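You operate a simulated robot arm through the tools that you are given. There is no shell and no other tool. Be economical: measure what you need, move in short steps, check, and stop when the job is done.

Carry out the task below with a simulated two-armed robot. There is one attempt and no reset: what you move stays moved.

Task
Put the blue key fob in the brown key box and the glasses case on the tray.
Fine: the fob goes in the box's drawer; hold the box steady while you open and shut it.

The check looks at the end state, three seconds after you hand in, the way a careful person would. Anything else that was tipped, shoved, dropped, spilled or broken makes it a failure.

Robot
Two 7-joint arms with two-finger parallel grippers on one trunk, on a base that drives. Base frame: it is fixed to the floor where the robot stands at the start and does not move with it; the origin is under the middle of the robot, x ahead of it, y to its left, z up. Units: mm, degrees, N and s.
The left shoulder is at the start at [50, 187, 1085], the right one opposite. With the tool pointing down near the work surface each hand reaches from about 100 to 660 mm from the robot's upright axis, wherever it stands, measured 20 degrees to its own side. Places, roughly: brown key box drawer [600, 0, 800]; inside of the beige tray [500, 2000, 800]; inside of the brown key box drawer [600, 0, 800]. Payload 3.43 kg a hand.
Tool frame (each hand has its own): the origin (TCP) lies between the finger pads and is the grasp point; the fingertips stand 30 mm ahead of it; z points along the fingers, y is the line along which they close. The gripper opens to 94 mm. The fingers are 28 mm wide and 10 mm thick; the gripper's body (50 by 96 mm) begins 55 mm behind the TCP.
Orientation is that of the tool frame in the base frame, as a unit quaternion [x, y, z, w]. With the fingers straight down and closing along the base's y, the tool's x points along the base's -x, its y along +y and its z along -z.

Tools
- The arms move only by the tool jog_arm. It takes "left_series", "right_series" or both (then of equal length, played together; a hand with none holds still); each is a list of rows, each a list of 7 numbers: the shift along the tool's x, y, z in mm, then the turn, a rotation vector about the tool's x, y, z in degrees, then the opening, from 0 (shut) to 1 (fully open). In form: [[x, y, z, rx, ry, rz, claw], ...]. A call has 1 to 8 rows; each row is the pose to reach, as a shift and turn from the pose commanded when the call began, along the tool's axes at that moment. A row lasts 0.2 s, in which the tool goes at most 50 mm and 8.6 degrees; a call with a longer step from one row to the next is refused whole, and so is a gripper value outside its range. Where a pose cannot be reached the arm comes as near as it can. A force on the tool above 90 N (or 10 N above the force at the start of the call, whichever is more), or a blocked arm, ends the call early, and 0.2 s more pass. Each finger travels about 153 mm/s and halts on what it meets, pressing with about 20 N; the grip force reading is that of the motor and also rises with nothing between the fingers. The clock runs only during rows and for 0.2 s after the last one: add rows that repeat a pose to give the fingers time. It gives the time, the measured TCP pose, the force on the tool (base axes), the opening and the grip force at its end, in the units of the frame above (readings bear some noise), with the torque about the TCP (base axes, N m) and any sound that the robot's microphone picked up.
- Cameras (640 x 400 px; columns grow to the right, rows downward): "scene" is now at [146.9, -5.1, 1253.2]; the picture's right is [-0.01, -1.00, 0.00], its down [-0.60, 0.00, -0.80] and it looks along [0.80, -0.01, -0.60] (base axes); focal length 257 px, centre (320, 200). "left" rides on the left gripper at [76, -14, -102] in its tool frame; the picture's right is [0.18, 0.98, 0.00], its down [-0.75, 0.14, -0.64] and it looks along [-0.63, 0.12, 0.77] (tool axes); focal length 243 px, centre (320, 200). "right" rides on the right gripper at [76, 14, -102] in its tool frame; the picture's right is [-0.18, 0.98, 0.00], its down [-0.75, -0.14, -0.64] and it looks along [-0.63, -0.12, 0.77] (tool axes); focal length 243 px, centre (320, 200). There is no depth. A picture from a camera that has moved, and an enlarged one, comes with that camera's place and axes in the base frame and with its lens. The place of the scene camera against the robot may be out by one fixed shift of up to 18 mm in any direction.
- grab_frame(camera): a new picture of that camera. No time passes.
- move_column(by): slides the trunk up (or, below 0, down) by that many mm; the arms and the scene camera ride with it, the base frame stays. It gives what a move gives, with no picture.
- base_move(legs): drives the robot by 1 to 6 legs, each [ahead, left, turn to the left] in mm, mm and degrees, along the robot's own axes; the way and the turn of a leg run together, so that a leg with both is an arc; at most 1500 mm and 180 degrees a leg. The arms and the cameras ride along, it lands a little off, and it stops where it bumps. It gives what a move gives.
- aim_head(pan, tilt): turns the head with the scene camera to pan (to the left, within 80 degrees either way) and tilt (down, from -29 to 69), counted from straight ahead of the robot. It gives what a move gives.
- zoom(camera, box): a new picture of the part [left, top, right, bottom] of that camera's present view, enlarged. No time passes.
- hand_in(): hands the job in; it is judged then, once.

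Go step by step. Nothing tells you exact positions but the pictures and the camera data: compare them with the known pose of the tool, close in by small moves and look again before you grip or let go. The budget is 120 turns and 92 pictures, counting those below and the enlarged ones. Unless the task says otherwise, let go and move clear before handing in, and close with one line.

The tools are called after "Request:" as a command line: name --argument value ..., lists and objects as JSON in quotes. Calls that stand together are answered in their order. jog_arm: Moves the arms, as the interface text tells. Its arguments: {"type":"object","properties":{"left_series":{"type":"array","items":{"type":"array","items":{"type":"number"}}},"right_series":{"type":"array","items":{"type":"array","items":{"type":"number"}}}},"required":[]} The other tools are called the same way: move_column (by) slides the trunk up or down; base_move (legs) drives the base; aim_head (pan, tilt) turns the head that bears the scene camera; grab_frame (camera) takes a picture; zoom (camera, box) takes an enlarged picture of a part of a camera's view; hand_in () hands the job in.

At the start:

```text
time_s: 0.0
left_tcp_pos: [474.9, 99.3, 1040.1]
left_tcp_rot: [-0.001, 1.0, 0.0, 0.0]
left_ft_force: [0.7, -0.5, 0.5]
left_wrist_torque: [0.03, 0.01, 0.03]
left_gripper_width: 93.8
left_finger_force: 0.1
right_tcp_pos: [360.1, -180.6, 1095.7]
right_tcp_rot: [0.0, 1.0, 0.001, 0.0]
right_ft_force: [-0.1, 0.2, -0.2]
right_wrist_torque: [-0.02, 0.02, 0.03]
right_gripper_width: 93.9
right_finger_force: 0.0
trunk travel left (down, up): [-300.0, 132.0]
robot x, y, heading: [0.8, 1.4, -0.1]
head pan, tilt: [-0.4, 37.1]
```

scene: 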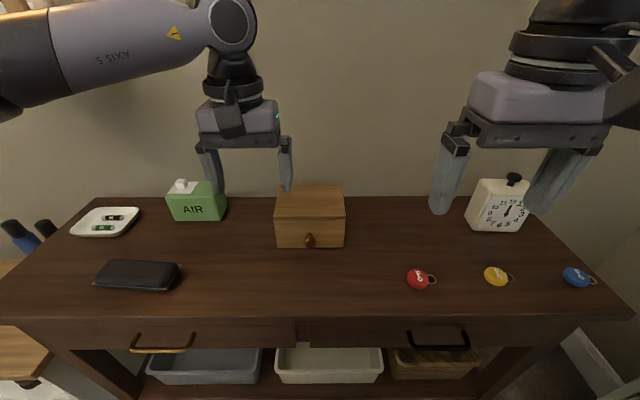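
right: 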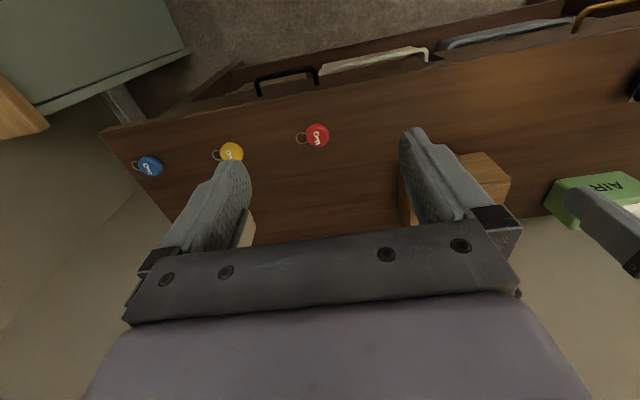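
left: 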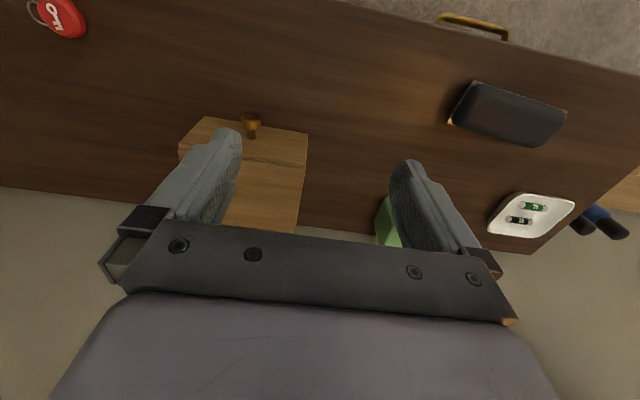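

The box stands ahead with its knob facing me, the blue fob is at the far right, and the glasses case is on the left. I'll look closer at the box and fob, then turn the head towards the far tray.

Request:
zoom --camera "scene" --box '[250, 170, 370, 260]'

Request:
zoom --camera "scene" --box '[540, 250, 620, 300]'

Request:
aim_head --pan 70 --tilt 25

Request:
grab_frame --camera "scene"

```text
4.44 times, centred on (310, 215) of scene
camera zoom: at [146.9, -5.1, 1253.2], right [-0.01, -1.0, 0.0], down [-0.6, 0.0, -0.8], along [0.8, -0.01, -0.6], focal length 1143 px, centre (364, 133)
```

zoom: 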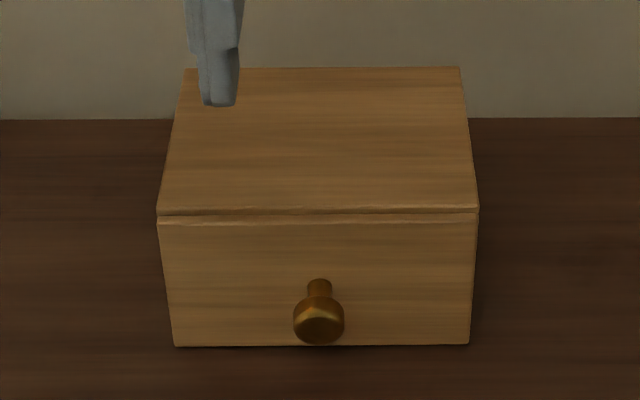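

```text
8.00 times, centred on (580, 275) of scene
camera zoom: at [146.9, -5.1, 1253.2], right [-0.01, -1.0, 0.0], down [-0.6, 0.0, -0.8], along [0.8, -0.01, -0.6], focal length 2058 px, centre (-1760, -400)
```

zoom: 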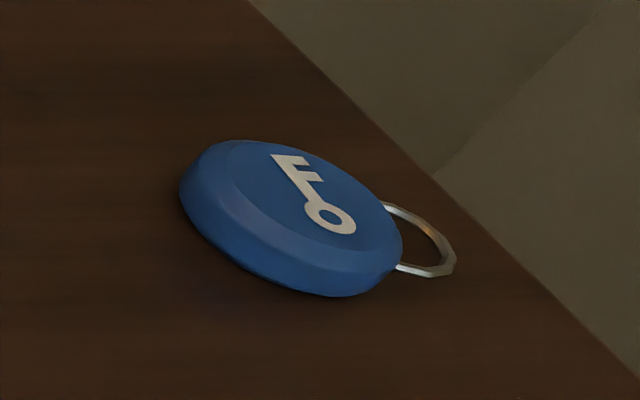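

```text
time_s: 1.4
left_tcp_pos: [475.3, 100.0, 1039.5]
left_tcp_rot: [0.0, 1.0, 0.001, 0.0]
left_ft_force: [0.1, 0.0, -0.4]
left_wrist_torque: [0.01, 0.0, 0.0]
left_gripper_width: 93.8
left_finger_force: 0.1
right_tcp_pos: [361.6, -180.2, 1094.2]
right_tcp_rot: [0.0, 1.0, 0.001, -0.001]
right_ft_force: [-0.6, 0.0, 0.5]
right_wrist_torque: [0.0, -0.03, -0.03]
right_gripper_width: 94.2
right_finger_force: 0.2
trunk travel left (down, up): [-300.0, 132.0]
robot x, y, heading: [-2.9, -0.2, -0.1]
head pan, tilt: [70.0, 25.0]
```

```text
86 pictures are left
camera scene: at [91.6, 82.1, 1272.2], right [0.94, -0.34, 0.0], down [-0.14, -0.4, -0.91], along [0.31, 0.85, -0.42], focal length 257 px, centre (320, 200)
```

scene: 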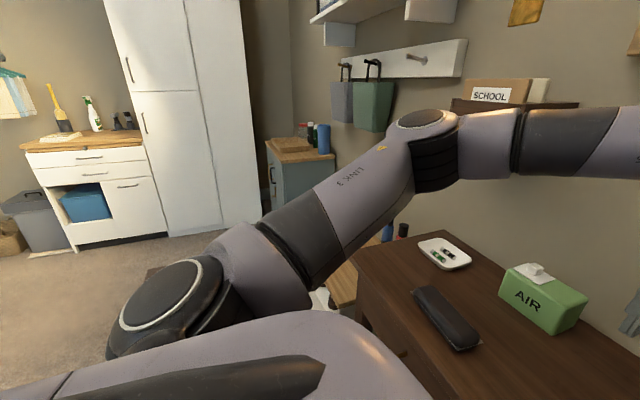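

The tray is hidden behind my own arm, so I'll look for it later. I'll open the drawer first, edging the base forward and looking at the box again.

Request:
base_move --legs '[[60, 0, 0]]'

Request:
aim_head --pan 0 --tilt 45

Request:
jog_arm --left_series '[[-20, 0, 20, 0, 0, 0, 0.5], [-40, -10, 40, 0, 0, 0, 0], [-60, -20, 50, 0, 0, 0, 0], [-90, -25, 60, 0, 0, 0, 0], [-115, -25, 60, 0, 0, 0, 0], [-115, -25, 60, 0, 0, 0, 0]]' --right_series '[[0, 20, 30, 0, 5, 0, 1], [0, 40, 60, 0, 10, 0, 1], [0, 60, 90, 0, 15, 0, 0.8], [0, 80, 120, 0, 20, 0, 0.6], [0, 100, 140, 0, 25, 0, 0.6], [0, 120, 150, 0, 30, 0, 0.6]]'

Request:
grab_frame --camera "scene"

Request:
grab_frame --camera "right"

```text
time_s: 2.4
left_tcp_pos: [534.2, 101.0, 1040.5]
left_tcp_rot: [0.0, 1.0, 0.0, 0.0]
left_ft_force: [0.3, -0.4, -0.8]
left_wrist_torque: [0.0, 0.03, -0.03]
left_gripper_width: 94.0
left_finger_force: 0.1
right_tcp_pos: [421.0, -181.7, 1094.0]
right_tcp_rot: [0.0, 1.0, 0.001, 0.0]
right_ft_force: [0.4, -0.5, 0.2]
right_wrist_torque: [0.03, 0.03, 0.06]
right_gripper_width: 94.1
right_finger_force: 0.1
trunk travel left (down, up): [-300.0, 132.0]
robot x, y, heading: [61.3, 0.6, 0.1]
head pan, tilt: [70.0, 25.0]
```

```text
time_s: 3.8
left_tcp_pos: [534.8, 101.2, 1040.4]
left_tcp_rot: [-0.002, 1.0, 0.0, 0.0]
left_ft_force: [-1.0, -0.7, -1.0]
left_wrist_torque: [0.02, 0.03, 0.0]
left_gripper_width: 94.0
left_finger_force: 0.0
right_tcp_pos: [420.6, -181.2, 1094.2]
right_tcp_rot: [0.0, 1.0, 0.001, 0.0]
right_ft_force: [0.4, 0.7, 0.5]
right_wrist_torque: [0.02, 0.0, -0.01]
right_gripper_width: 94.2
right_finger_force: 0.1
trunk travel left (down, up): [-300.0, 132.0]
robot x, y, heading: [57.7, -1.1, -0.1]
head pan, tilt: [0.0, 45.0]
```

```text
time_s: 5.2
left_tcp_pos: [650.4, 76.1, 980.2]
left_tcp_rot: [0.0, 1.0, 0.0, 0.001]
left_ft_force: [-0.6, 0.5, 0.1]
left_wrist_torque: [-0.02, 0.04, -0.05]
left_gripper_width: 0.2
left_finger_force: 20.1
right_tcp_pos: [419.5, -58.3, 944.7]
right_tcp_rot: [-0.001, 0.966, 0.0, -0.259]
right_ft_force: [-0.3, -0.1, 0.2]
right_wrist_torque: [0.01, 0.02, 0.02]
right_gripper_width: 56.2
right_finger_force: 0.0
trunk travel left (down, up): [-300.0, 132.0]
robot x, y, heading: [65.8, 1.6, -0.2]
head pan, tilt: [0.0, 45.0]
```

```text
85 pictures are left
camera scene: at [201.2, -4.1, 1241.6], right [0.0, -1.0, 0.0], down [-0.71, 0.0, -0.71], along [0.71, 0.0, -0.71], focal length 257 px, centre (320, 200)
```

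scene: 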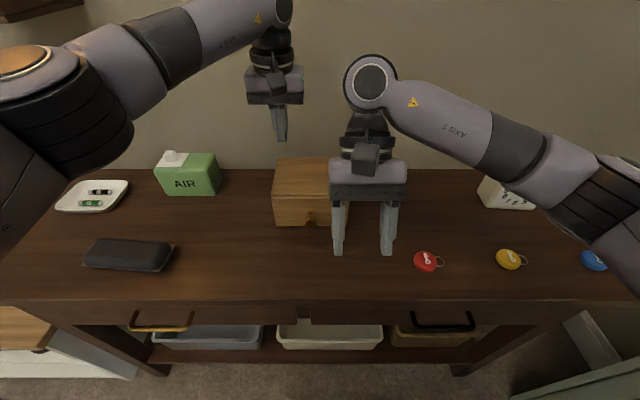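

```text
84 pictures are left
camera right: at [404.6, -43.0, 1070.0], right [0.16, 0.98, -0.09], down [0.97, -0.14, 0.18], along [0.16, -0.12, -0.98], focal length 243 px, centre (320, 200)
```

right: 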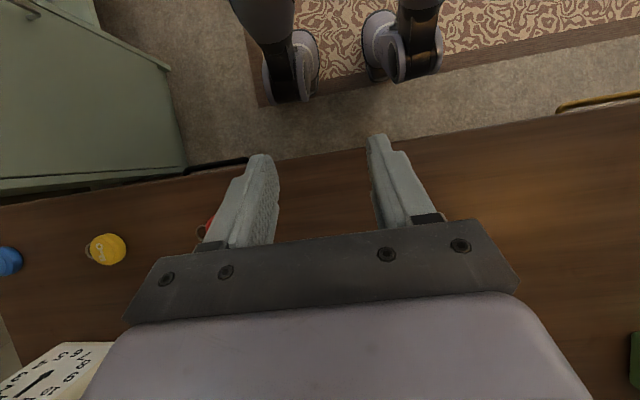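

The right hand tilted the wrong way, with the fingers pointing back at me. I'll turn it to lean forward so the fingers reach toward the knob.

Request:
jog_arm --right_series '[[0, 0, 0, 0, -8.5, 0, 0.6], [0, 0, 0, 0, -17, 0, 0.6], [0, 0, 0, 0, -25.5, 0, 0.6], [0, 0, 0, 0, -34, 0, 0.6], [0, 0, 0, 0, -42.5, 0, 0.6], [0, 0, 0, 0, -51, 0, 0.6], [0, 0, 0, 0, -59.5, 0, 0.6], [0, 0, 0, 0, -68, 0, 0.6]]'

Request:
grab_frame --camera "right"

Request:
grab_frame --camera "left"

```text
time_s: 7.0
left_tcp_pos: [648.5, 77.4, 980.5]
left_tcp_rot: [-0.001, 1.0, 0.0, 0.0]
left_ft_force: [-0.3, -0.7, 0.1]
left_wrist_torque: [-0.02, 0.0, 0.0]
left_gripper_width: 0.1
left_finger_force: 19.6
right_tcp_pos: [420.7, -60.0, 944.3]
right_tcp_rot: [0.001, 0.945, 0.0, 0.327]
right_ft_force: [0.3, -0.1, -0.3]
right_wrist_torque: [0.02, 0.02, 0.0]
right_gripper_width: 56.2
right_finger_force: 0.0
trunk travel left (down, up): [-300.0, 132.0]
robot x, y, heading: [60.0, -1.5, -0.1]
head pan, tilt: [0.0, 45.0]
```

```text
83 pictures are left
camera right: at [297.4, -44.4, 977.6], right [0.14, 0.98, 0.12], down [0.2, -0.14, 0.97], along [0.97, -0.12, -0.21], focal length 243 px, centre (320, 200)
```

right: 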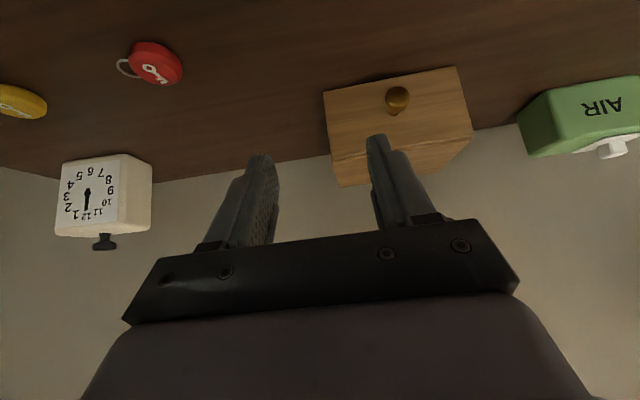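

```text
82 pictures are left
camera left: at [573.4, 62.4, 1084.0], right [-0.19, 0.98, 0.0], down [0.75, 0.14, 0.64], along [0.63, 0.12, -0.77], focal length 243 px, centre (320, 200)
```

left: 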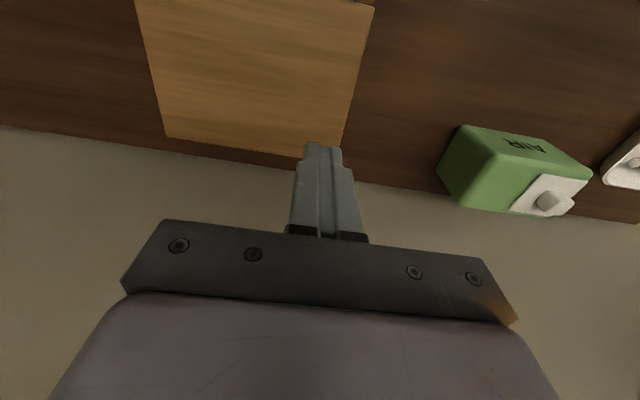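

From the wrist cameras the box spans about x 572–700 and y −57 to 105, with its top near z 870; the knob is near [553, 25, 814]. I'll bring the left fingers just above the top centre and the right hand in front of the knob.

Request:
jog_arm --left_series '[[0, -12, 20, 0, 0, 0, 0], [0, -24, 40, 0, 0, 0, 0], [0, -36, 55, 0, 0, 0, 0], [0, -44, 65, 0, 0, 0, 0]]' --right_series '[[1, 21, 29, 0, 0, 0, 0.6], [2, 42, 58, 0, 0, 0, 0.6], [3, 63, 87, 0, 0, 0, 0.6], [4, 85, 116, 0, 0, 0, 0.6]]'

Request:
grab_frame --camera "right"

Request:
grab_frame --camera "left"

```text
time_s: 8.0
left_tcp_pos: [649.5, 31.8, 914.7]
left_tcp_rot: [-0.002, 1.0, 0.0, 0.001]
left_ft_force: [-0.1, -0.3, 0.1]
left_wrist_torque: [0.0, 0.01, 0.0]
left_gripper_width: 0.0
left_finger_force: 20.0
right_tcp_pos: [488.1, 25.7, 851.6]
right_tcp_rot: [0.0, 0.945, 0.0, 0.326]
right_ft_force: [0.2, 0.2, -0.2]
right_wrist_torque: [0.0, -0.02, 0.05]
right_gripper_width: 56.3
right_finger_force: 0.0
trunk travel left (down, up): [-300.0, 132.0]
robot x, y, heading: [59.0, 1.3, 0.2]
head pan, tilt: [0.0, 45.0]
```

```text
81 pictures are left
camera right: at [365.4, 42.2, 884.1], right [0.14, 0.98, 0.11], down [0.2, -0.14, 0.97], along [0.97, -0.12, -0.21], focal length 243 px, centre (320, 200)
```

right: 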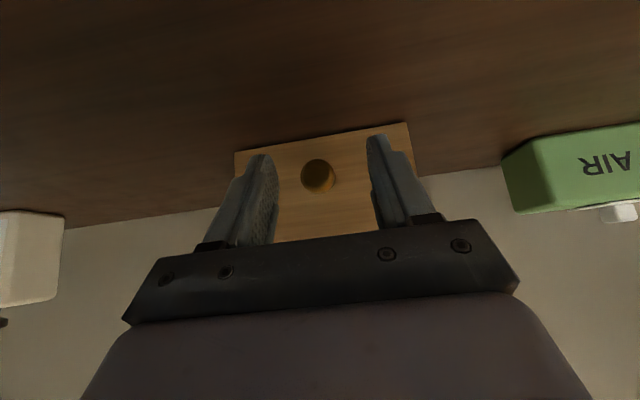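

```text
80 pictures are left
camera left: at [573.5, 17.7, 1018.1], right [-0.19, 0.98, 0.0], down [0.75, 0.14, 0.64], along [0.63, 0.12, -0.77], focal length 243 px, centre (320, 200)
```

left: 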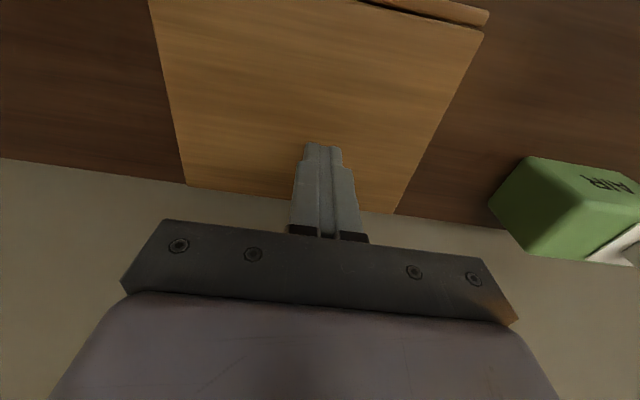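

Two views place the knob head near [541, 21, 826]. I'll straddle it with the right fingers and lower the left hand close to the box top.

Request:
jog_arm --left_series '[[0, 0, 3, 0, 0, 0, 0], [0, 0, 6, 0, 0, 0, 0], [0, 0, 9, 0, 0, 0, 0]]' --right_series '[[-12, -5, 15, 0, 0, 0, 0.6], [-20, -5, 28, 0, 0, 0, 0.6], [-28, -5, 39, 0, 0, 0, 0.6]]'

Request:
grab_frame --camera "right"

Request:
grab_frame --camera "scene"

```text
time_s: 8.8
left_tcp_pos: [650.2, 33.3, 906.6]
left_tcp_rot: [-0.001, 1.0, 0.0, 0.001]
left_ft_force: [-0.9, 0.1, 0.2]
left_wrist_torque: [0.0, 0.0, 0.0]
left_gripper_width: 0.0
left_finger_force: 20.1
right_tcp_pos: [535.0, 20.3, 838.5]
right_tcp_rot: [0.0, 0.946, 0.001, 0.326]
right_ft_force: [-1.8, -0.8, 0.0]
right_wrist_torque: [0.03, -0.05, 0.02]
right_gripper_width: 56.3
right_finger_force: 0.0
trunk travel left (down, up): [-300.0, 132.0]
robot x, y, heading: [58.3, 0.8, -0.0]
head pan, tilt: [0.0, 45.0]
```

```text
79 pictures are left
camera right: at [411.3, 36.3, 871.0], right [0.14, 0.98, 0.11], down [0.2, -0.14, 0.97], along [0.97, -0.12, -0.22], focal length 243 px, centre (320, 200)
```

right: 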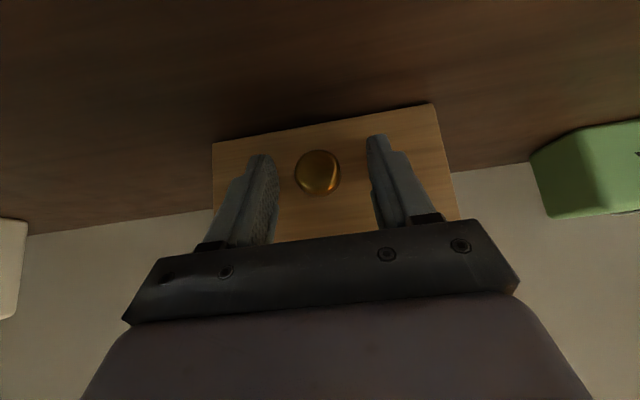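

```text
78 pictures are left
camera scene: at [201.0, -4.5, 1241.6], right [0.0, -1.0, 0.0], down [-0.71, 0.0, -0.71], along [0.71, 0.0, -0.71], focal length 257 px, centre (320, 200)
```

scene: 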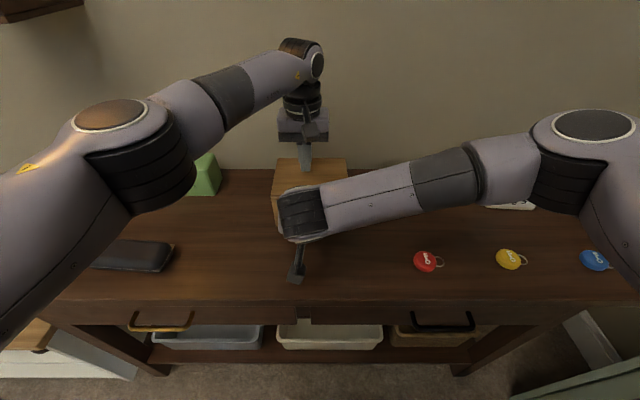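

The knob sits between the right fingers. Now I'll press the left fingertips onto the box top in small steps to hold it.

Request:
jog_arm --left_series '[[0, 0, 3, 0, 0, 0, 0], [0, 0, 6, 0, 0, 0, 0], [0, 0, 8, 0, 0, 0, 0]]'

```text
time_s: 9.6
left_tcp_pos: [650.1, 32.7, 904.6]
left_tcp_rot: [0.0, 1.0, 0.0, 0.007]
left_ft_force: [3.7, 2.5, 35.9]
left_wrist_torque: [0.03, 0.4, -0.29]
left_gripper_width: 0.0
left_finger_force: 20.1
right_tcp_pos: [532.5, 20.9, 839.4]
right_tcp_rot: [0.0, 0.945, 0.0, 0.327]
right_ft_force: [0.0, -0.6, 0.5]
right_wrist_torque: [0.0, 0.04, 0.03]
right_gripper_width: 56.4
right_finger_force: 0.0
trunk travel left (down, up): [-300.0, 132.0]
robot x, y, heading: [60.2, 1.6, -0.1]
head pan, tilt: [0.0, 45.0]
```

I have about 36 N on the box top. I'll press slightly more and close the right fingers on the knob.

Request:
jog_arm --left_series '[[0, 0, 2, 0, 0, 0, 0], [0, 0, 2, 0, 0, 0, 0], [0, 0, 2, 0, 0, 0, 0]]' --right_series '[[0, 0, 0, 0, 0, 0, 0.3], [0, 0, 0, 0, 0, 0, 0.1], [0, 0, 0, 0, 0, 0, 0.1]]'

Request:
grab_frame --camera "right"

```text
time_s: 10.4
left_tcp_pos: [648.9, 32.1, 904.2]
left_tcp_rot: [-0.001, 1.0, 0.0, 0.01]
left_ft_force: [8.5, 1.6, 44.0]
left_wrist_torque: [0.01, 0.32, -0.01]
left_gripper_width: 0.0
left_finger_force: 20.2
right_tcp_pos: [532.3, 20.2, 840.1]
right_tcp_rot: [0.0, 0.945, 0.001, 0.328]
right_ft_force: [-1.0, -3.4, 2.9]
right_wrist_torque: [-0.05, 0.04, -0.08]
right_gripper_width: 24.9
right_finger_force: 20.4
trunk travel left (down, up): [-300.0, 132.0]
robot x, y, heading: [58.7, -2.7, 0.0]
head pan, tilt: [0.0, 45.0]
```

```text
77 pictures are left
camera right: at [409.4, 35.6, 872.5], right [0.15, 0.98, 0.11], down [0.19, -0.14, 0.97], along [0.97, -0.12, -0.21], focal length 243 px, centre (320, 200)
```

right: 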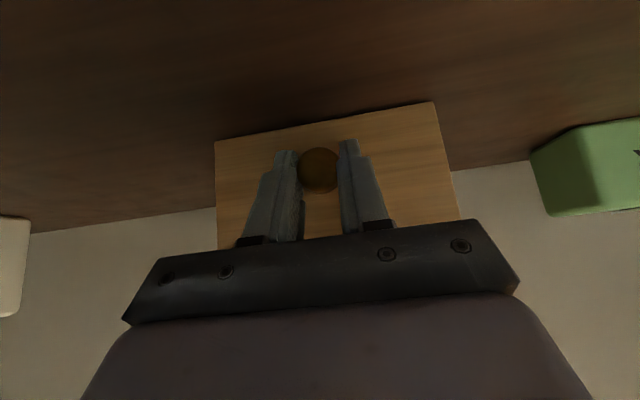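

The knob is gripped at 24.9 mm. I'll pull slowly straight toward the robot, 40 mm first.

Request:
jog_arm --right_series '[[4, 0, -3.1, 0, 0, 0, 0.1], [7.9, 0, -6.2, 0, 0, 0, 0.1], [11.8, 0, -9.3, 0, 0, 0, 0.1], [15.7, 0, -12.4, 0, 0, 0, 0.1], [19.6, 0, -15.5, 0, 0, 0, 0.1], [23.6, 0, -18.6, 0, 0, 0, 0.1], [27.5, 0, -21.6, 0, 0, 0, 0.1], [31.4, 0, -24.7, 0, 0, 0, 0.1]]'

Request:
grab_frame --camera "right"

Request:
grab_frame --camera "left"

```text
time_s: 12.2
left_tcp_pos: [648.2, 31.4, 904.6]
left_tcp_rot: [-0.001, 1.0, 0.0, 0.008]
left_ft_force: [9.6, 1.6, 42.1]
left_wrist_torque: [0.05, 0.27, -0.17]
left_gripper_width: 0.2
left_finger_force: 19.8
right_tcp_pos: [493.6, 18.5, 839.5]
right_tcp_rot: [0.0, 0.945, 0.002, 0.328]
right_ft_force: [0.3, -3.1, 10.5]
right_wrist_torque: [-0.04, -0.09, -0.13]
right_gripper_width: 24.9
right_finger_force: 19.9
trunk travel left (down, up): [-300.0, 132.0]
robot x, y, heading: [57.5, 1.5, -0.1]
head pan, tilt: [0.0, 45.0]
```

```text
76 pictures are left
camera right: at [369.4, 35.5, 872.3], right [0.14, 0.98, 0.12], down [0.19, -0.14, 0.97], along [0.97, -0.12, -0.21], focal length 243 px, centre (320, 200)
```

right: 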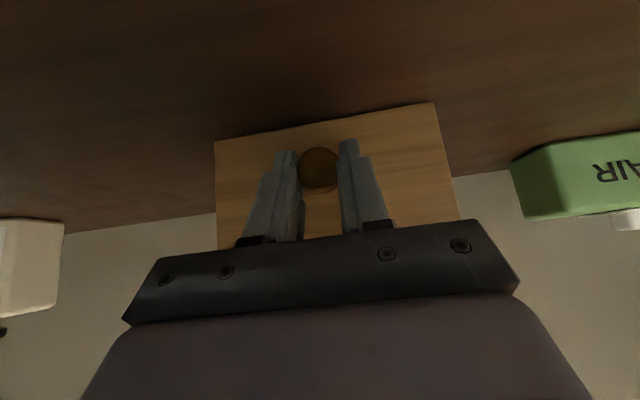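

```text
75 pictures are left
camera left: at [571.2, 17.8, 1007.0], right [-0.19, 0.98, 0.0], down [0.74, 0.14, 0.65], along [0.64, 0.12, -0.76], focal length 243 px, centre (320, 200)
```

left: 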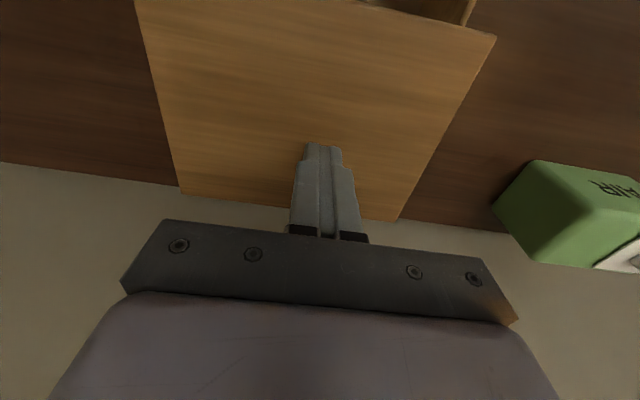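

The drawer slid out about 39 mm and the box stayed put. I'll pull a further 38 mm.

Request:
jog_arm --right_series '[[4, 0, -3.1, 0, 0, 0, 0.1], [7.9, 0, -6.2, 0, 0, 0, 0.1], [11.8, 0, -9.3, 0, 0, 0, 0.1], [15.7, 0, -12.4, 0, 0, 0, 0.1], [19.6, 0, -15.5, 0, 0, 0, 0.1], [23.6, 0, -18.6, 0, 0, 0, 0.1], [27.5, 0, -21.6, 0, 0, 0, 0.1], [29.5, 0, -23.2, 0, 0, 0, 0.1]]'

Request:
grab_frame --camera "left"

Request:
grab_frame --camera "scene"

```text
time_s: 14.0
left_tcp_pos: [648.8, 32.2, 903.9]
left_tcp_rot: [-0.001, 1.0, 0.0, 0.007]
left_ft_force: [7.3, 1.8, 41.9]
left_wrist_torque: [0.08, 0.39, -0.18]
left_gripper_width: 0.1
left_finger_force: 19.8
right_tcp_pos: [455.4, 19.2, 838.4]
right_tcp_rot: [0.001, 0.945, 0.0, 0.328]
right_ft_force: [-0.4, -3.9, 14.2]
right_wrist_torque: [-0.03, -0.2, -0.1]
right_gripper_width: 24.8
right_finger_force: 20.0
trunk travel left (down, up): [-300.0, 132.0]
robot x, y, heading: [58.0, 1.0, -0.2]
head pan, tilt: [0.0, 45.0]
```

```text
74 pictures are left
camera left: at [570.9, 17.9, 1007.0], right [-0.19, 0.98, 0.0], down [0.74, 0.14, 0.65], along [0.64, 0.12, -0.76], focal length 243 px, centre (320, 200)
```

left: 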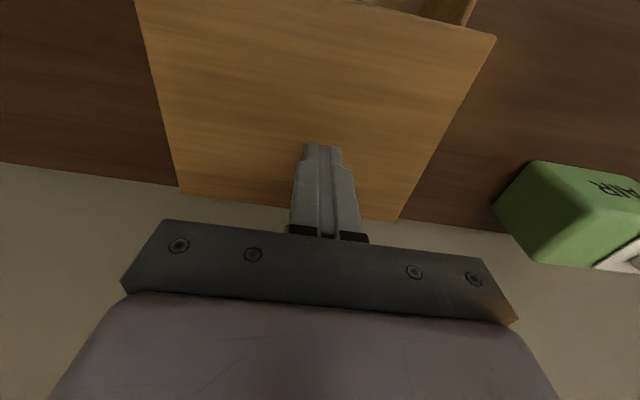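

```text
73 pictures are left
camera scene: at [197.2, -4.8, 1242.3], right [0.0, -1.0, 0.0], down [-0.7, 0.0, -0.71], along [0.71, 0.0, -0.7], focal length 257 px, centre (320, 200)
```

scene: 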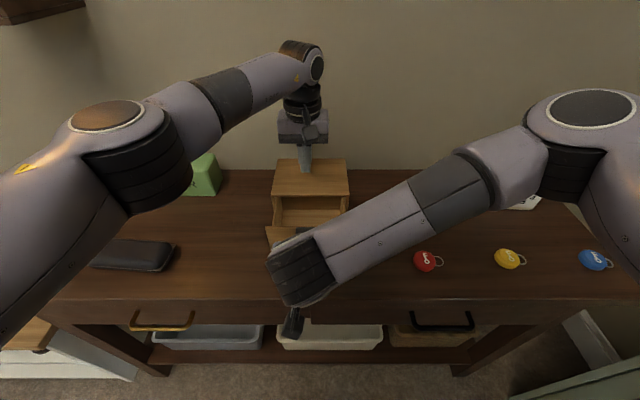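

The drawer is open about 77 mm. I'll let go of the knob, back the right hand off along its own axis, and lift the left hand after that.

Request:
jog_arm --right_series '[[0, 0, 0, 0, 0, 0, 0.4], [0, 0, 0, 0, 0, 0, 0.6], [0, 0, -15, 0, 0, 0, 0.6], [0, 0, -45, 0, 0, 0, 0.6], [0, 0, -85, 0, 0, 0, 0.6], [0, 0, -125, 0, 0, 0, 0.6]]'

Request:
jog_arm --left_series '[[0, 0, -10, 0, 0, 0, 0], [0, 0, -30, 0, 0, 0, 0], [0, 0, -60, 0, 0, 0, 0], [0, 0, -100, 0, 0, 0, 0]]'

Request:
grab_frame --camera "scene"

```text
time_s: 15.4
left_tcp_pos: [649.4, 33.0, 905.1]
left_tcp_rot: [-0.001, 1.0, 0.0, 0.007]
left_ft_force: [2.3, 1.3, 45.8]
left_wrist_torque: [0.07, 0.58, 0.02]
left_gripper_width: 0.0
left_finger_force: 19.8
right_tcp_pos: [378.8, 20.0, 937.4]
right_tcp_rot: [0.0, 0.945, 0.001, 0.327]
right_ft_force: [0.2, 0.3, -0.1]
right_wrist_torque: [0.02, 0.01, 0.01]
right_gripper_width: 56.6
right_finger_force: 0.1
trunk travel left (down, up): [-300.0, 132.0]
robot x, y, heading: [63.8, -1.4, -0.1]
head pan, tilt: [0.0, 45.0]
```

```text
time_s: 16.4
left_tcp_pos: [644.5, 33.9, 994.5]
left_tcp_rot: [-0.001, 1.0, 0.0, 0.0]
left_ft_force: [0.0, 0.8, -0.1]
left_wrist_torque: [-0.03, -0.03, -0.02]
left_gripper_width: 0.0
left_finger_force: 20.1
left hand out of reach, approached as far as the arm can: row 4
right_tcp_pos: [382.1, 20.7, 937.0]
right_tcp_rot: [0.0, 0.946, 0.0, 0.325]
right_ft_force: [0.3, -0.1, 0.4]
right_wrist_torque: [0.02, 0.01, -0.02]
right_gripper_width: 56.5
right_finger_force: 0.0
trunk travel left (down, up): [-300.0, 132.0]
robot x, y, heading: [61.1, 0.7, 0.1]
head pan, tilt: [0.0, 45.0]
```

```text
72 pictures are left
camera scene: at [200.9, -4.1, 1241.5], right [0.0, -1.0, 0.0], down [-0.71, 0.0, -0.71], along [0.71, 0.0, -0.71], focal length 257 px, centre (320, 200)
```

scene: 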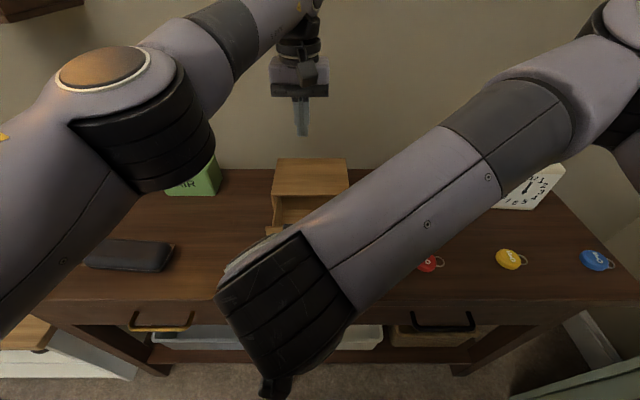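

The fob is near [473, −545]. I'll bring both hands to safe poses with the right gripper vertical, then drive right.

Request:
jog_arm --left_series '[[30, 14, -8, 0, 0, 0, 0], [60, 28, -16, 0, 0, 0, 0], [90, 42, -24, 0, 0, 0, 0], [120, 56, -32, 0, 0, 0, 0], [150, 70, -40, 0, 0, 0, 0]]' --right_series '[[-14, -40, -5, 0, 8, 0, 1], [-28, -80, -9, 0, 16, 0, 1], [-42, -120, -14, 0, 24, 0, 1], [-56, -160, -18, 0, 32, 0, 1], [-68, -200, -22, 0, 38, 0, 1]]'

Request:
base_move --legs '[[0, -330, 0]]'

Request:
grab_frame --camera "right"

Request:
grab_frame --camera "scene"

```text
time_s: 17.6
left_tcp_pos: [622.1, 49.5, 1088.7]
left_tcp_rot: [-0.001, 1.0, 0.0, 0.002]
left_ft_force: [-0.9, 0.0, 0.2]
left_wrist_torque: [0.0, -0.08, 0.02]
left_gripper_width: 0.0
left_finger_force: 19.5
left hand out of reach, approached as far as the arm can: row 1, 2, 3, 4, 5
right_tcp_pos: [418.0, -180.7, 998.3]
right_tcp_rot: [0.0, 1.0, 0.001, 0.0]
right_ft_force: [-0.1, -0.1, 0.3]
right_wrist_torque: [0.02, -0.05, -0.04]
right_gripper_width: 94.0
right_finger_force: 0.1
trunk travel left (down, up): [-300.0, 132.0]
robot x, y, heading: [58.3, -1.9, 0.3]
head pan, tilt: [0.0, 45.0]
```

```text
time_s: 19.8
left_tcp_pos: [625.6, -283.0, 1086.3]
left_tcp_rot: [0.001, 1.0, 0.0, -0.001]
left_ft_force: [-0.3, -0.9, -0.5]
left_wrist_torque: [0.02, 0.03, -0.02]
left_gripper_width: 0.0
left_finger_force: 19.9
right_tcp_pos: [420.0, -511.7, 995.7]
right_tcp_rot: [0.003, 1.0, 0.001, 0.0]
right_ft_force: [-0.7, 1.1, 0.1]
right_wrist_torque: [0.0, 0.01, 0.01]
right_gripper_width: 93.7
right_finger_force: 0.1
trunk travel left (down, up): [-300.0, 132.0]
robot x, y, heading: [59.7, -333.6, -0.5]
head pan, tilt: [0.0, 45.0]
```

```text
71 pictures are left
camera right: at [343.0, -495.4, 1098.3], right [0.19, 0.98, 0.0], down [0.75, -0.15, 0.64], along [0.63, -0.12, -0.77], focal length 243 px, centre (320, 200)
```

right: 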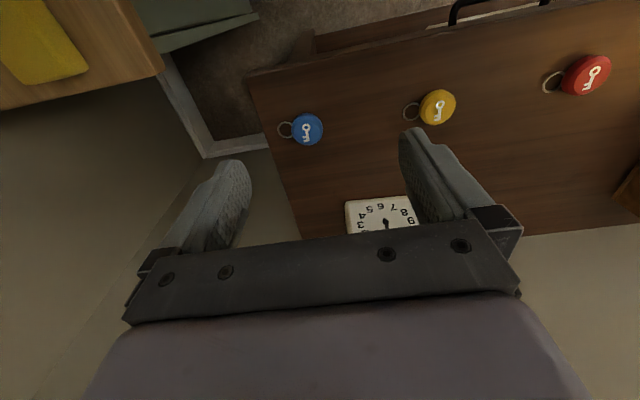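

```text
70 pictures are left
camera scene: at [200.3, -334.8, 1241.6], right [-0.01, -1.0, 0.0], down [-0.71, 0.0, -0.71], along [0.71, 0.0, -0.71], focal length 257 px, centre (320, 200)
```

scene: 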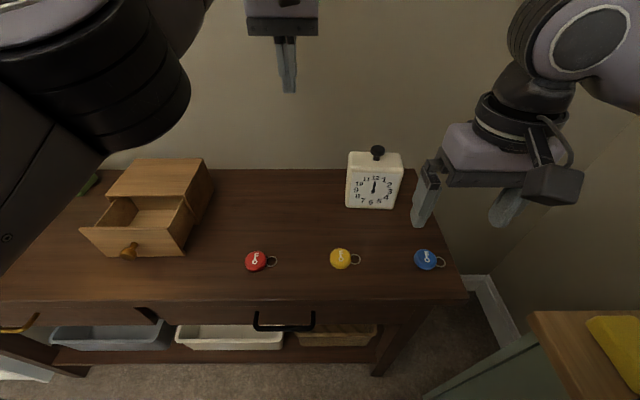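

The wrist view puts the fob at about [473, −537] with its ring pointing to −y. I'll go above it while turning the gripper so it closes along x, clear of the ring.

Request:
jog_arm --right_series '[[-7, -3, 14, 0, 0, 8.5, 1], [-14, -6, 28, 0, 0, 17, 1], [-21, -9, 42, 0, 0, 25.5, 1], [-28, -12, 56, 0, 0, 34, 1], [-35, -15, 70, 0, 0, 42.5, 1], [-42, -18, 84, 0, 0, 51, 1], [-48, -22, 98, 0, 0, 59.5, 0.8], [-53, -25, 110, 0, 0, 68, 0.8]]'

Request:
jog_arm --right_series '[[0, 0, 5, 0, 0, 8, 0.8], [0, 0, 10, 0, 0, 16, 0.8], [0, 0, 15, 0, 0, 22, 0.8]]'

Request:
grab_frame --camera "right"

```text
time_s: 21.6
left_tcp_pos: [625.8, -282.2, 1088.0]
left_tcp_rot: [0.002, 1.0, 0.0, -0.001]
left_ft_force: [-0.3, 0.3, -0.5]
left_wrist_torque: [0.0, 0.04, -0.01]
left_gripper_width: 0.0
left_finger_force: 20.2
right_tcp_pos: [472.8, -536.8, 885.6]
right_tcp_rot: [0.563, 0.827, 0.0, 0.0]
right_ft_force: [0.1, -0.4, -0.7]
right_wrist_torque: [-0.01, 0.02, 0.0]
right_gripper_width: 75.3
right_finger_force: 0.0
trunk travel left (down, up): [-300.0, 132.0]
robot x, y, heading: [55.7, -326.0, -0.6]
head pan, tilt: [0.0, 45.0]
```

```text
time_s: 22.4
left_tcp_pos: [625.2, -281.8, 1086.3]
left_tcp_rot: [0.001, 1.0, 0.0, -0.002]
left_ft_force: [-0.4, -0.1, 0.0]
left_wrist_torque: [0.0, -0.01, -0.01]
left_gripper_width: 0.0
left_finger_force: 19.1
right_tcp_pos: [472.1, -536.0, 871.0]
right_tcp_rot: [0.71, 0.705, 0.002, 0.0]
right_ft_force: [0.1, 0.1, 0.4]
right_wrist_torque: [-0.06, 0.0, 0.01]
right_gripper_width: 75.0
right_finger_force: 0.1
trunk travel left (down, up): [-300.0, 132.0]
robot x, y, heading: [56.1, -327.9, -0.3]
head pan, tilt: [0.0, 45.0]
```

```text
69 pictures are left
camera right: at [487.0, -458.5, 972.9], right [0.98, -0.19, 0.0], down [-0.15, -0.75, 0.64], along [-0.12, -0.63, -0.77], focal length 243 px, centre (320, 200)
```

right: 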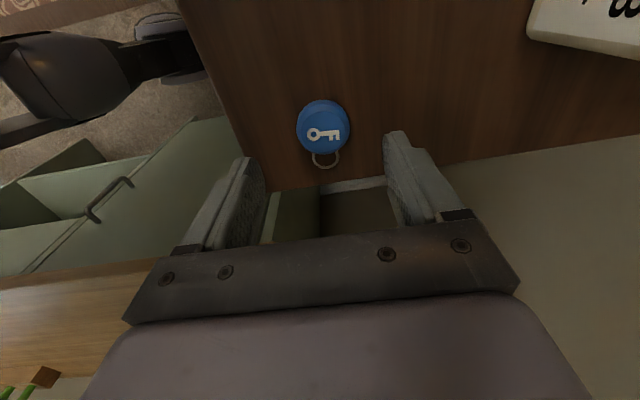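

The fob is centred under the gripper. I'll descend with the fingers open until the tips are just above the table.

Request:
jog_arm --right_series '[[0, 1, 20, 0, 0, 0, 0.8], [0, 2, 40, 0, 0, 0, 0.8], [0, 2, 50, 0, 0, 0, 0.8], [0, 2, 56, 0, 0, 0, 0.8]]'

Request:
grab_frame --camera "right"

```text
time_s: 23.4
left_tcp_pos: [625.2, -282.7, 1086.2]
left_tcp_rot: [0.002, 1.0, 0.0, -0.001]
left_ft_force: [-0.7, 0.8, 0.3]
left_wrist_torque: [-0.02, -0.02, 0.02]
left_gripper_width: 0.1
left_finger_force: 19.3
right_tcp_pos: [474.4, -536.6, 815.1]
right_tcp_rot: [0.709, 0.706, 0.001, 0.0]
right_ft_force: [-0.3, -0.4, 0.1]
right_wrist_torque: [-0.02, -0.03, 0.03]
right_gripper_width: 75.0
right_finger_force: 0.0
trunk travel left (down, up): [-300.0, 132.0]
robot x, y, heading: [62.0, -331.2, -0.6]
head pan, tilt: [0.0, 45.0]
```

```text
68 pictures are left
camera right: at [488.6, -458.7, 917.0], right [0.98, -0.19, 0.0], down [-0.14, -0.75, 0.64], along [-0.12, -0.63, -0.77], focal length 243 px, centre (320, 200)
```

right: 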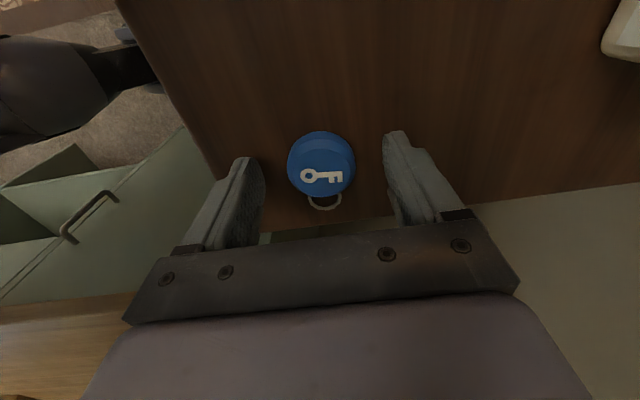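

The fob lies centred between the fingers. I'll close on it.

Request:
jog_arm --right_series '[[0, 0, 2.5, 0, 0, 0, 0.8], [0, 0, 2.5, 0, 0, 0, 0.5], [0, 0, 2.5, 0, 0, 0, 0.3], [0, 0, 2.5, 0, 0, 0, 0.2], [0, 0, 2.5, 0, 0, 0, 0.2]]'

Request:
jog_arm --right_series '[[0, 0, -15, 0, 0, 0, 0.2], [0, 0, -45, 0, 0, 0, 0.2], [0, 0, -90, 0, 0, 0, 0.2], [0, 0, -130, 0, 0, 0, 0.2]]'

Request:
grab_frame --camera "right"

```text
time_s: 24.6
left_tcp_pos: [625.1, -282.9, 1086.1]
left_tcp_rot: [0.002, 1.0, 0.001, -0.001]
left_ft_force: [0.2, -0.6, 0.1]
left_wrist_torque: [-0.01, 0.02, 0.04]
left_gripper_width: 0.1
left_finger_force: 19.9
right_tcp_pos: [473.7, -536.1, 812.8]
right_tcp_rot: [0.709, 0.705, 0.001, -0.001]
right_ft_force: [0.2, 0.6, 0.1]
right_wrist_torque: [0.01, 0.0, -0.01]
right_gripper_width: 40.6
right_finger_force: 20.2
trunk travel left (down, up): [-300.0, 132.0]
robot x, y, heading: [58.5, -330.0, -0.3]
head pan, tilt: [0.0, 45.0]
```

```text
time_s: 25.6
left_tcp_pos: [625.8, -282.4, 1087.2]
left_tcp_rot: [0.001, 1.0, 0.0, -0.001]
left_ft_force: [-0.5, -0.1, 0.1]
left_wrist_torque: [0.0, 0.01, 0.01]
left_gripper_width: 0.0
left_finger_force: 20.0
right_tcp_pos: [474.2, -535.4, 944.2]
right_tcp_rot: [0.709, 0.705, 0.0, 0.001]
right_ft_force: [0.3, -0.7, -0.2]
right_wrist_torque: [0.0, 0.01, 0.01]
right_gripper_width: 40.3
right_finger_force: 20.3
trunk travel left (down, up): [-300.0, 132.0]
robot x, y, heading: [56.4, -332.0, -0.2]
head pan, tilt: [0.0, 45.0]
```

```text
67 pictures are left
camera right: at [489.1, -458.5, 1046.6], right [0.98, -0.19, 0.0], down [-0.14, -0.75, 0.64], along [-0.12, -0.63, -0.77], focal length 243 px, centre (320, 200)
```

right: 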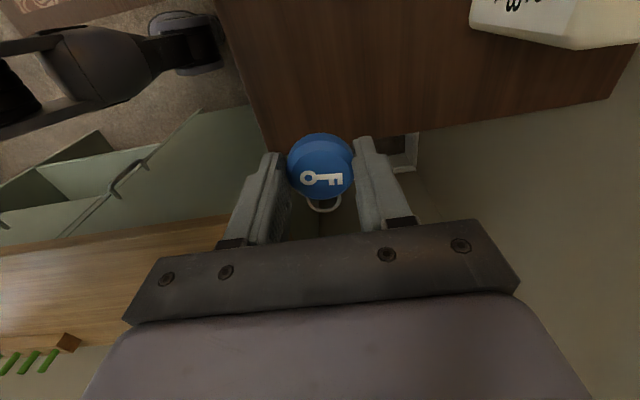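

The fob is held. I'll turn the gripper back so it closes along y, and drive back to the box.

Request:
jog_arm --right_series '[[0, 0, -5, 0, 0, -8.5, 0.2], [0, 0, -10, 0, 0, -17, 0.2], [0, 0, -15, 0, 0, -25.5, 0.2], [0, 0, -20, 0, 0, -34, 0.2], [0, 0, -25, 0, 0, -42.5, 0.2], [0, 0, -30, 0, 0, -51, 0.2], [0, 0, -35, 0, 0, -59.5, 0.2], [0, 0, -40, 0, 0, -68, 0.2]]'

Request:
jog_arm --right_series '[[0, 0, 0, 0, 0, -8, 0.2], [0, 0, 0, 0, 0, -16, 0.2], [0, 0, 0, 0, 0, -22, 0.2]]'

Request:
base_move --legs '[[0, 330, 0.3]]'

Request:
grab_frame --camera "right"

Request:
grab_frame --camera "scene"

```text
time_s: 27.4
left_tcp_pos: [624.5, -282.3, 1087.2]
left_tcp_rot: [0.003, 1.0, 0.0, -0.001]
left_ft_force: [-0.9, -0.2, 0.0]
left_wrist_torque: [0.01, 0.01, 0.01]
left_gripper_width: 0.0
left_finger_force: 19.7
right_tcp_pos: [473.4, -538.0, 982.5]
right_tcp_rot: [0.191, 0.982, 0.0, 0.0]
right_ft_force: [-0.1, -0.4, -0.3]
right_wrist_torque: [-0.01, 0.0, 0.02]
right_gripper_width: 40.5
right_finger_force: 19.8
trunk travel left (down, up): [-300.0, 132.0]
robot x, y, heading: [56.4, -330.1, -0.4]
head pan, tilt: [0.0, 45.0]
```

```text
time_s: 28.2
left_tcp_pos: [625.1, -282.3, 1087.3]
left_tcp_rot: [0.002, 1.0, 0.0, -0.001]
left_ft_force: [-0.7, -0.1, -0.4]
left_wrist_torque: [0.02, -0.05, 0.0]
left_gripper_width: 0.1
left_finger_force: 20.1
right_tcp_pos: [474.1, -537.0, 982.9]
right_tcp_rot: [0.001, 1.0, 0.001, 0.0]
right_ft_force: [0.0, -0.3, -0.7]
right_wrist_torque: [0.01, 0.02, 0.01]
right_gripper_width: 40.4
right_finger_force: 20.5
trunk travel left (down, up): [-300.0, 132.0]
robot x, y, heading: [54.7, -328.2, -0.4]
head pan, tilt: [0.0, 45.0]
```

```text
time_s: 30.4
left_tcp_pos: [626.0, 51.1, 1086.2]
left_tcp_rot: [0.002, 1.0, 0.0, -0.001]
left_ft_force: [-0.4, 0.4, 0.0]
left_wrist_torque: [-0.01, -0.01, 0.0]
left_gripper_width: 0.3
left_finger_force: 20.0
right_tcp_pos: [476.7, -203.7, 983.1]
right_tcp_rot: [0.002, 1.0, 0.001, 0.0]
right_ft_force: [0.0, -1.0, 0.5]
right_wrist_torque: [-0.02, 0.0, 0.0]
right_gripper_width: 40.1
right_finger_force: 19.8
trunk travel left (down, up): [-300.0, 132.0]
robot x, y, heading: [59.7, 2.8, -0.4]
head pan, tilt: [0.0, 45.0]
```

```text
66 pictures are left
camera right: at [399.6, -187.1, 1084.9], right [0.19, 0.98, 0.0], down [0.75, -0.14, 0.64], along [0.63, -0.12, -0.77], focal length 243 px, centre (320, 200)
```

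right: 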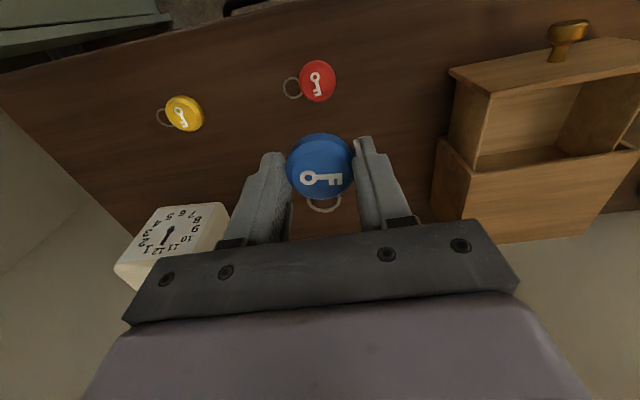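

```text
65 pictures are left
camera scene: at [201.9, -1.3, 1241.6], right [0.0, -1.0, 0.0], down [-0.71, 0.0, -0.71], along [0.71, 0.0, -0.71], focal length 257 px, centre (320, 200)
```

scene: 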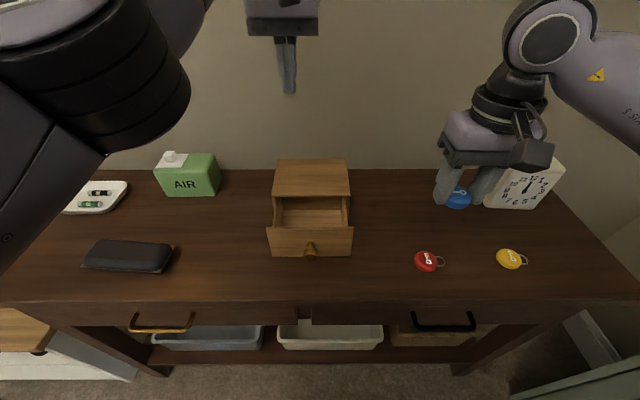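

I can see the open drawer clearly. Before the right hand comes in I'll move the left hand aside to the left, over the back left part of the box.

Request:
jog_arm --left_series '[[10, 20, 20, 0, 0, 0, 0], [20, 40, 40, 0, 0, 0, 0], [30, 60, 60, 0, 0, 0, 0], [40, 80, 80, 0, 0, 0, 0], [60, 100, 100, 0, 0, 0, 0]]'

```text
time_s: 31.6
left_tcp_pos: [565.8, 150.3, 987.5]
left_tcp_rot: [0.0, 1.0, 0.0, 0.001]
left_ft_force: [-0.3, -0.5, -0.3]
left_wrist_torque: [0.0, -0.01, -0.01]
left_gripper_width: 0.2
left_finger_force: 20.0
right_tcp_pos: [475.8, -204.7, 983.2]
right_tcp_rot: [0.003, 1.0, 0.0, -0.001]
right_ft_force: [-0.1, -0.2, 0.2]
right_wrist_torque: [-0.04, 0.01, 0.0]
right_gripper_width: 40.3
right_finger_force: 20.3
trunk travel left (down, up): [-300.0, 132.0]
robot x, y, heading: [58.6, 2.8, -0.1]
head pan, tilt: [0.0, 45.0]
```

Left hand is clear. Now the right hand goes above the open drawer.

Request:
jog_arm --right_series '[[-9, 45, 5, 0, 0, 0, 0.2], [-18, 90, 10, 0, 0, 0, 0.2], [-27, 135, 15, 0, 0, 0, 0.2], [-36, 180, 19, 0, 0, 0, 0.2], [-44, 222, 23, 0, 0, 0, 0.2]]'

Request:
grab_frame --camera "right"

Request:
zoom --camera "scene" --box '[230, 140, 390, 265]'

Request:
grab_frame --camera "left"

```text
time_s: 32.8
left_tcp_pos: [565.8, 150.9, 987.3]
left_tcp_rot: [0.002, 1.0, 0.0, -0.001]
left_ft_force: [-0.6, 0.1, 0.8]
left_wrist_torque: [-0.02, 0.0, -0.01]
left_gripper_width: 0.1
left_finger_force: 20.1
right_tcp_pos: [518.6, 20.6, 958.8]
right_tcp_rot: [0.003, 1.0, 0.0, 0.001]
right_ft_force: [-0.5, 0.2, -0.1]
right_wrist_torque: [-0.04, 0.01, 0.01]
right_gripper_width: 40.3
right_finger_force: 20.1
trunk travel left (down, up): [-300.0, 132.0]
robot x, y, heading: [58.5, 3.5, -0.4]
head pan, tilt: [0.0, 45.0]
```

```text
64 pictures are left
camera right: at [441.6, 36.8, 1060.6], right [0.19, 0.98, 0.0], down [0.75, -0.15, 0.64], along [0.63, -0.12, -0.77], focal length 243 px, centre (320, 200)
```

right: 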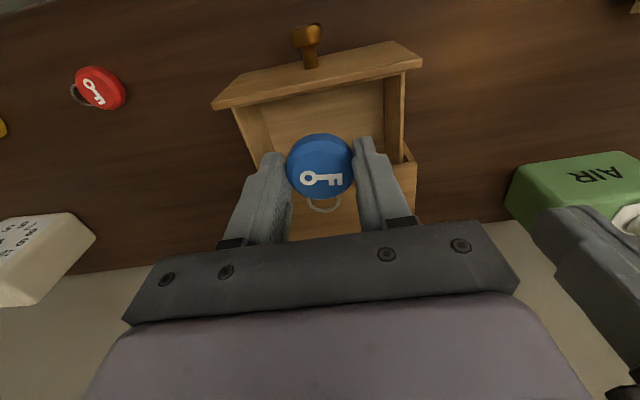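

```text
3.20 times, centred on (310, 202) of scene
camera zoom: at [201.9, -1.1, 1241.6], right [0.0, -1.0, 0.0], down [-0.71, 0.0, -0.71], along [0.71, 0.0, -0.71], focal length 823 px, centre (352, 192)
```

zoom: 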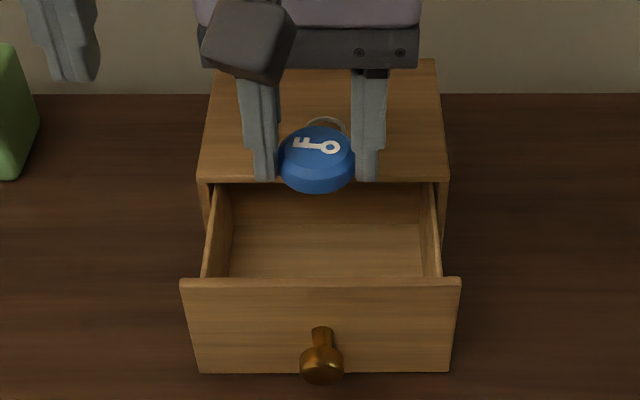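

```text
62 pictures are left
camera left: at [490.3, 137.8, 1090.1], right [-0.18, 0.98, 0.0], down [0.75, 0.14, 0.64], along [0.63, 0.12, -0.77], focal length 243 px, centre (320, 200)
```

left: 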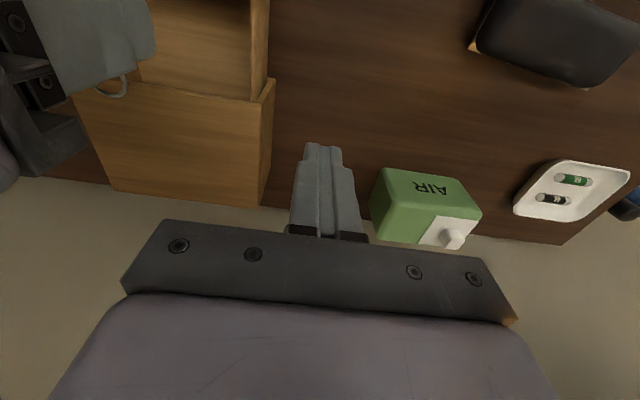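

The drawer's front panel and the box's top edge leave about 65 mm for the fob and ring, so I need an accurate look at that gap.

Request:
zoom --camera "left" --box '[40, 0, 300, 160]'

```text
2.46 times, centred on (170, 80) of left
camera zoom: at [490.3, 137.8, 1090.1], right [-0.18, 0.98, 0.0], down [0.75, 0.14, 0.64], along [0.63, 0.12, -0.77], focal length 597 px, centre (689, 495)
```

zoom: 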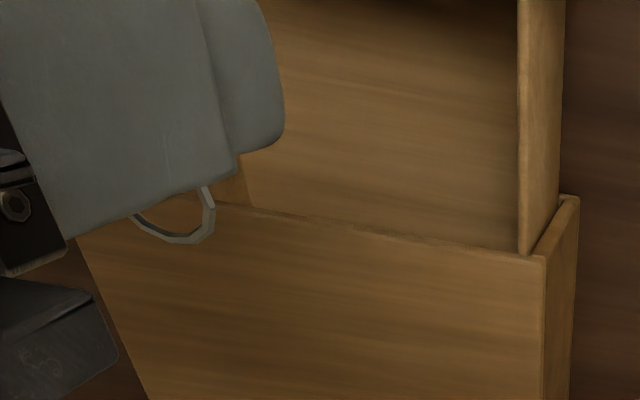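

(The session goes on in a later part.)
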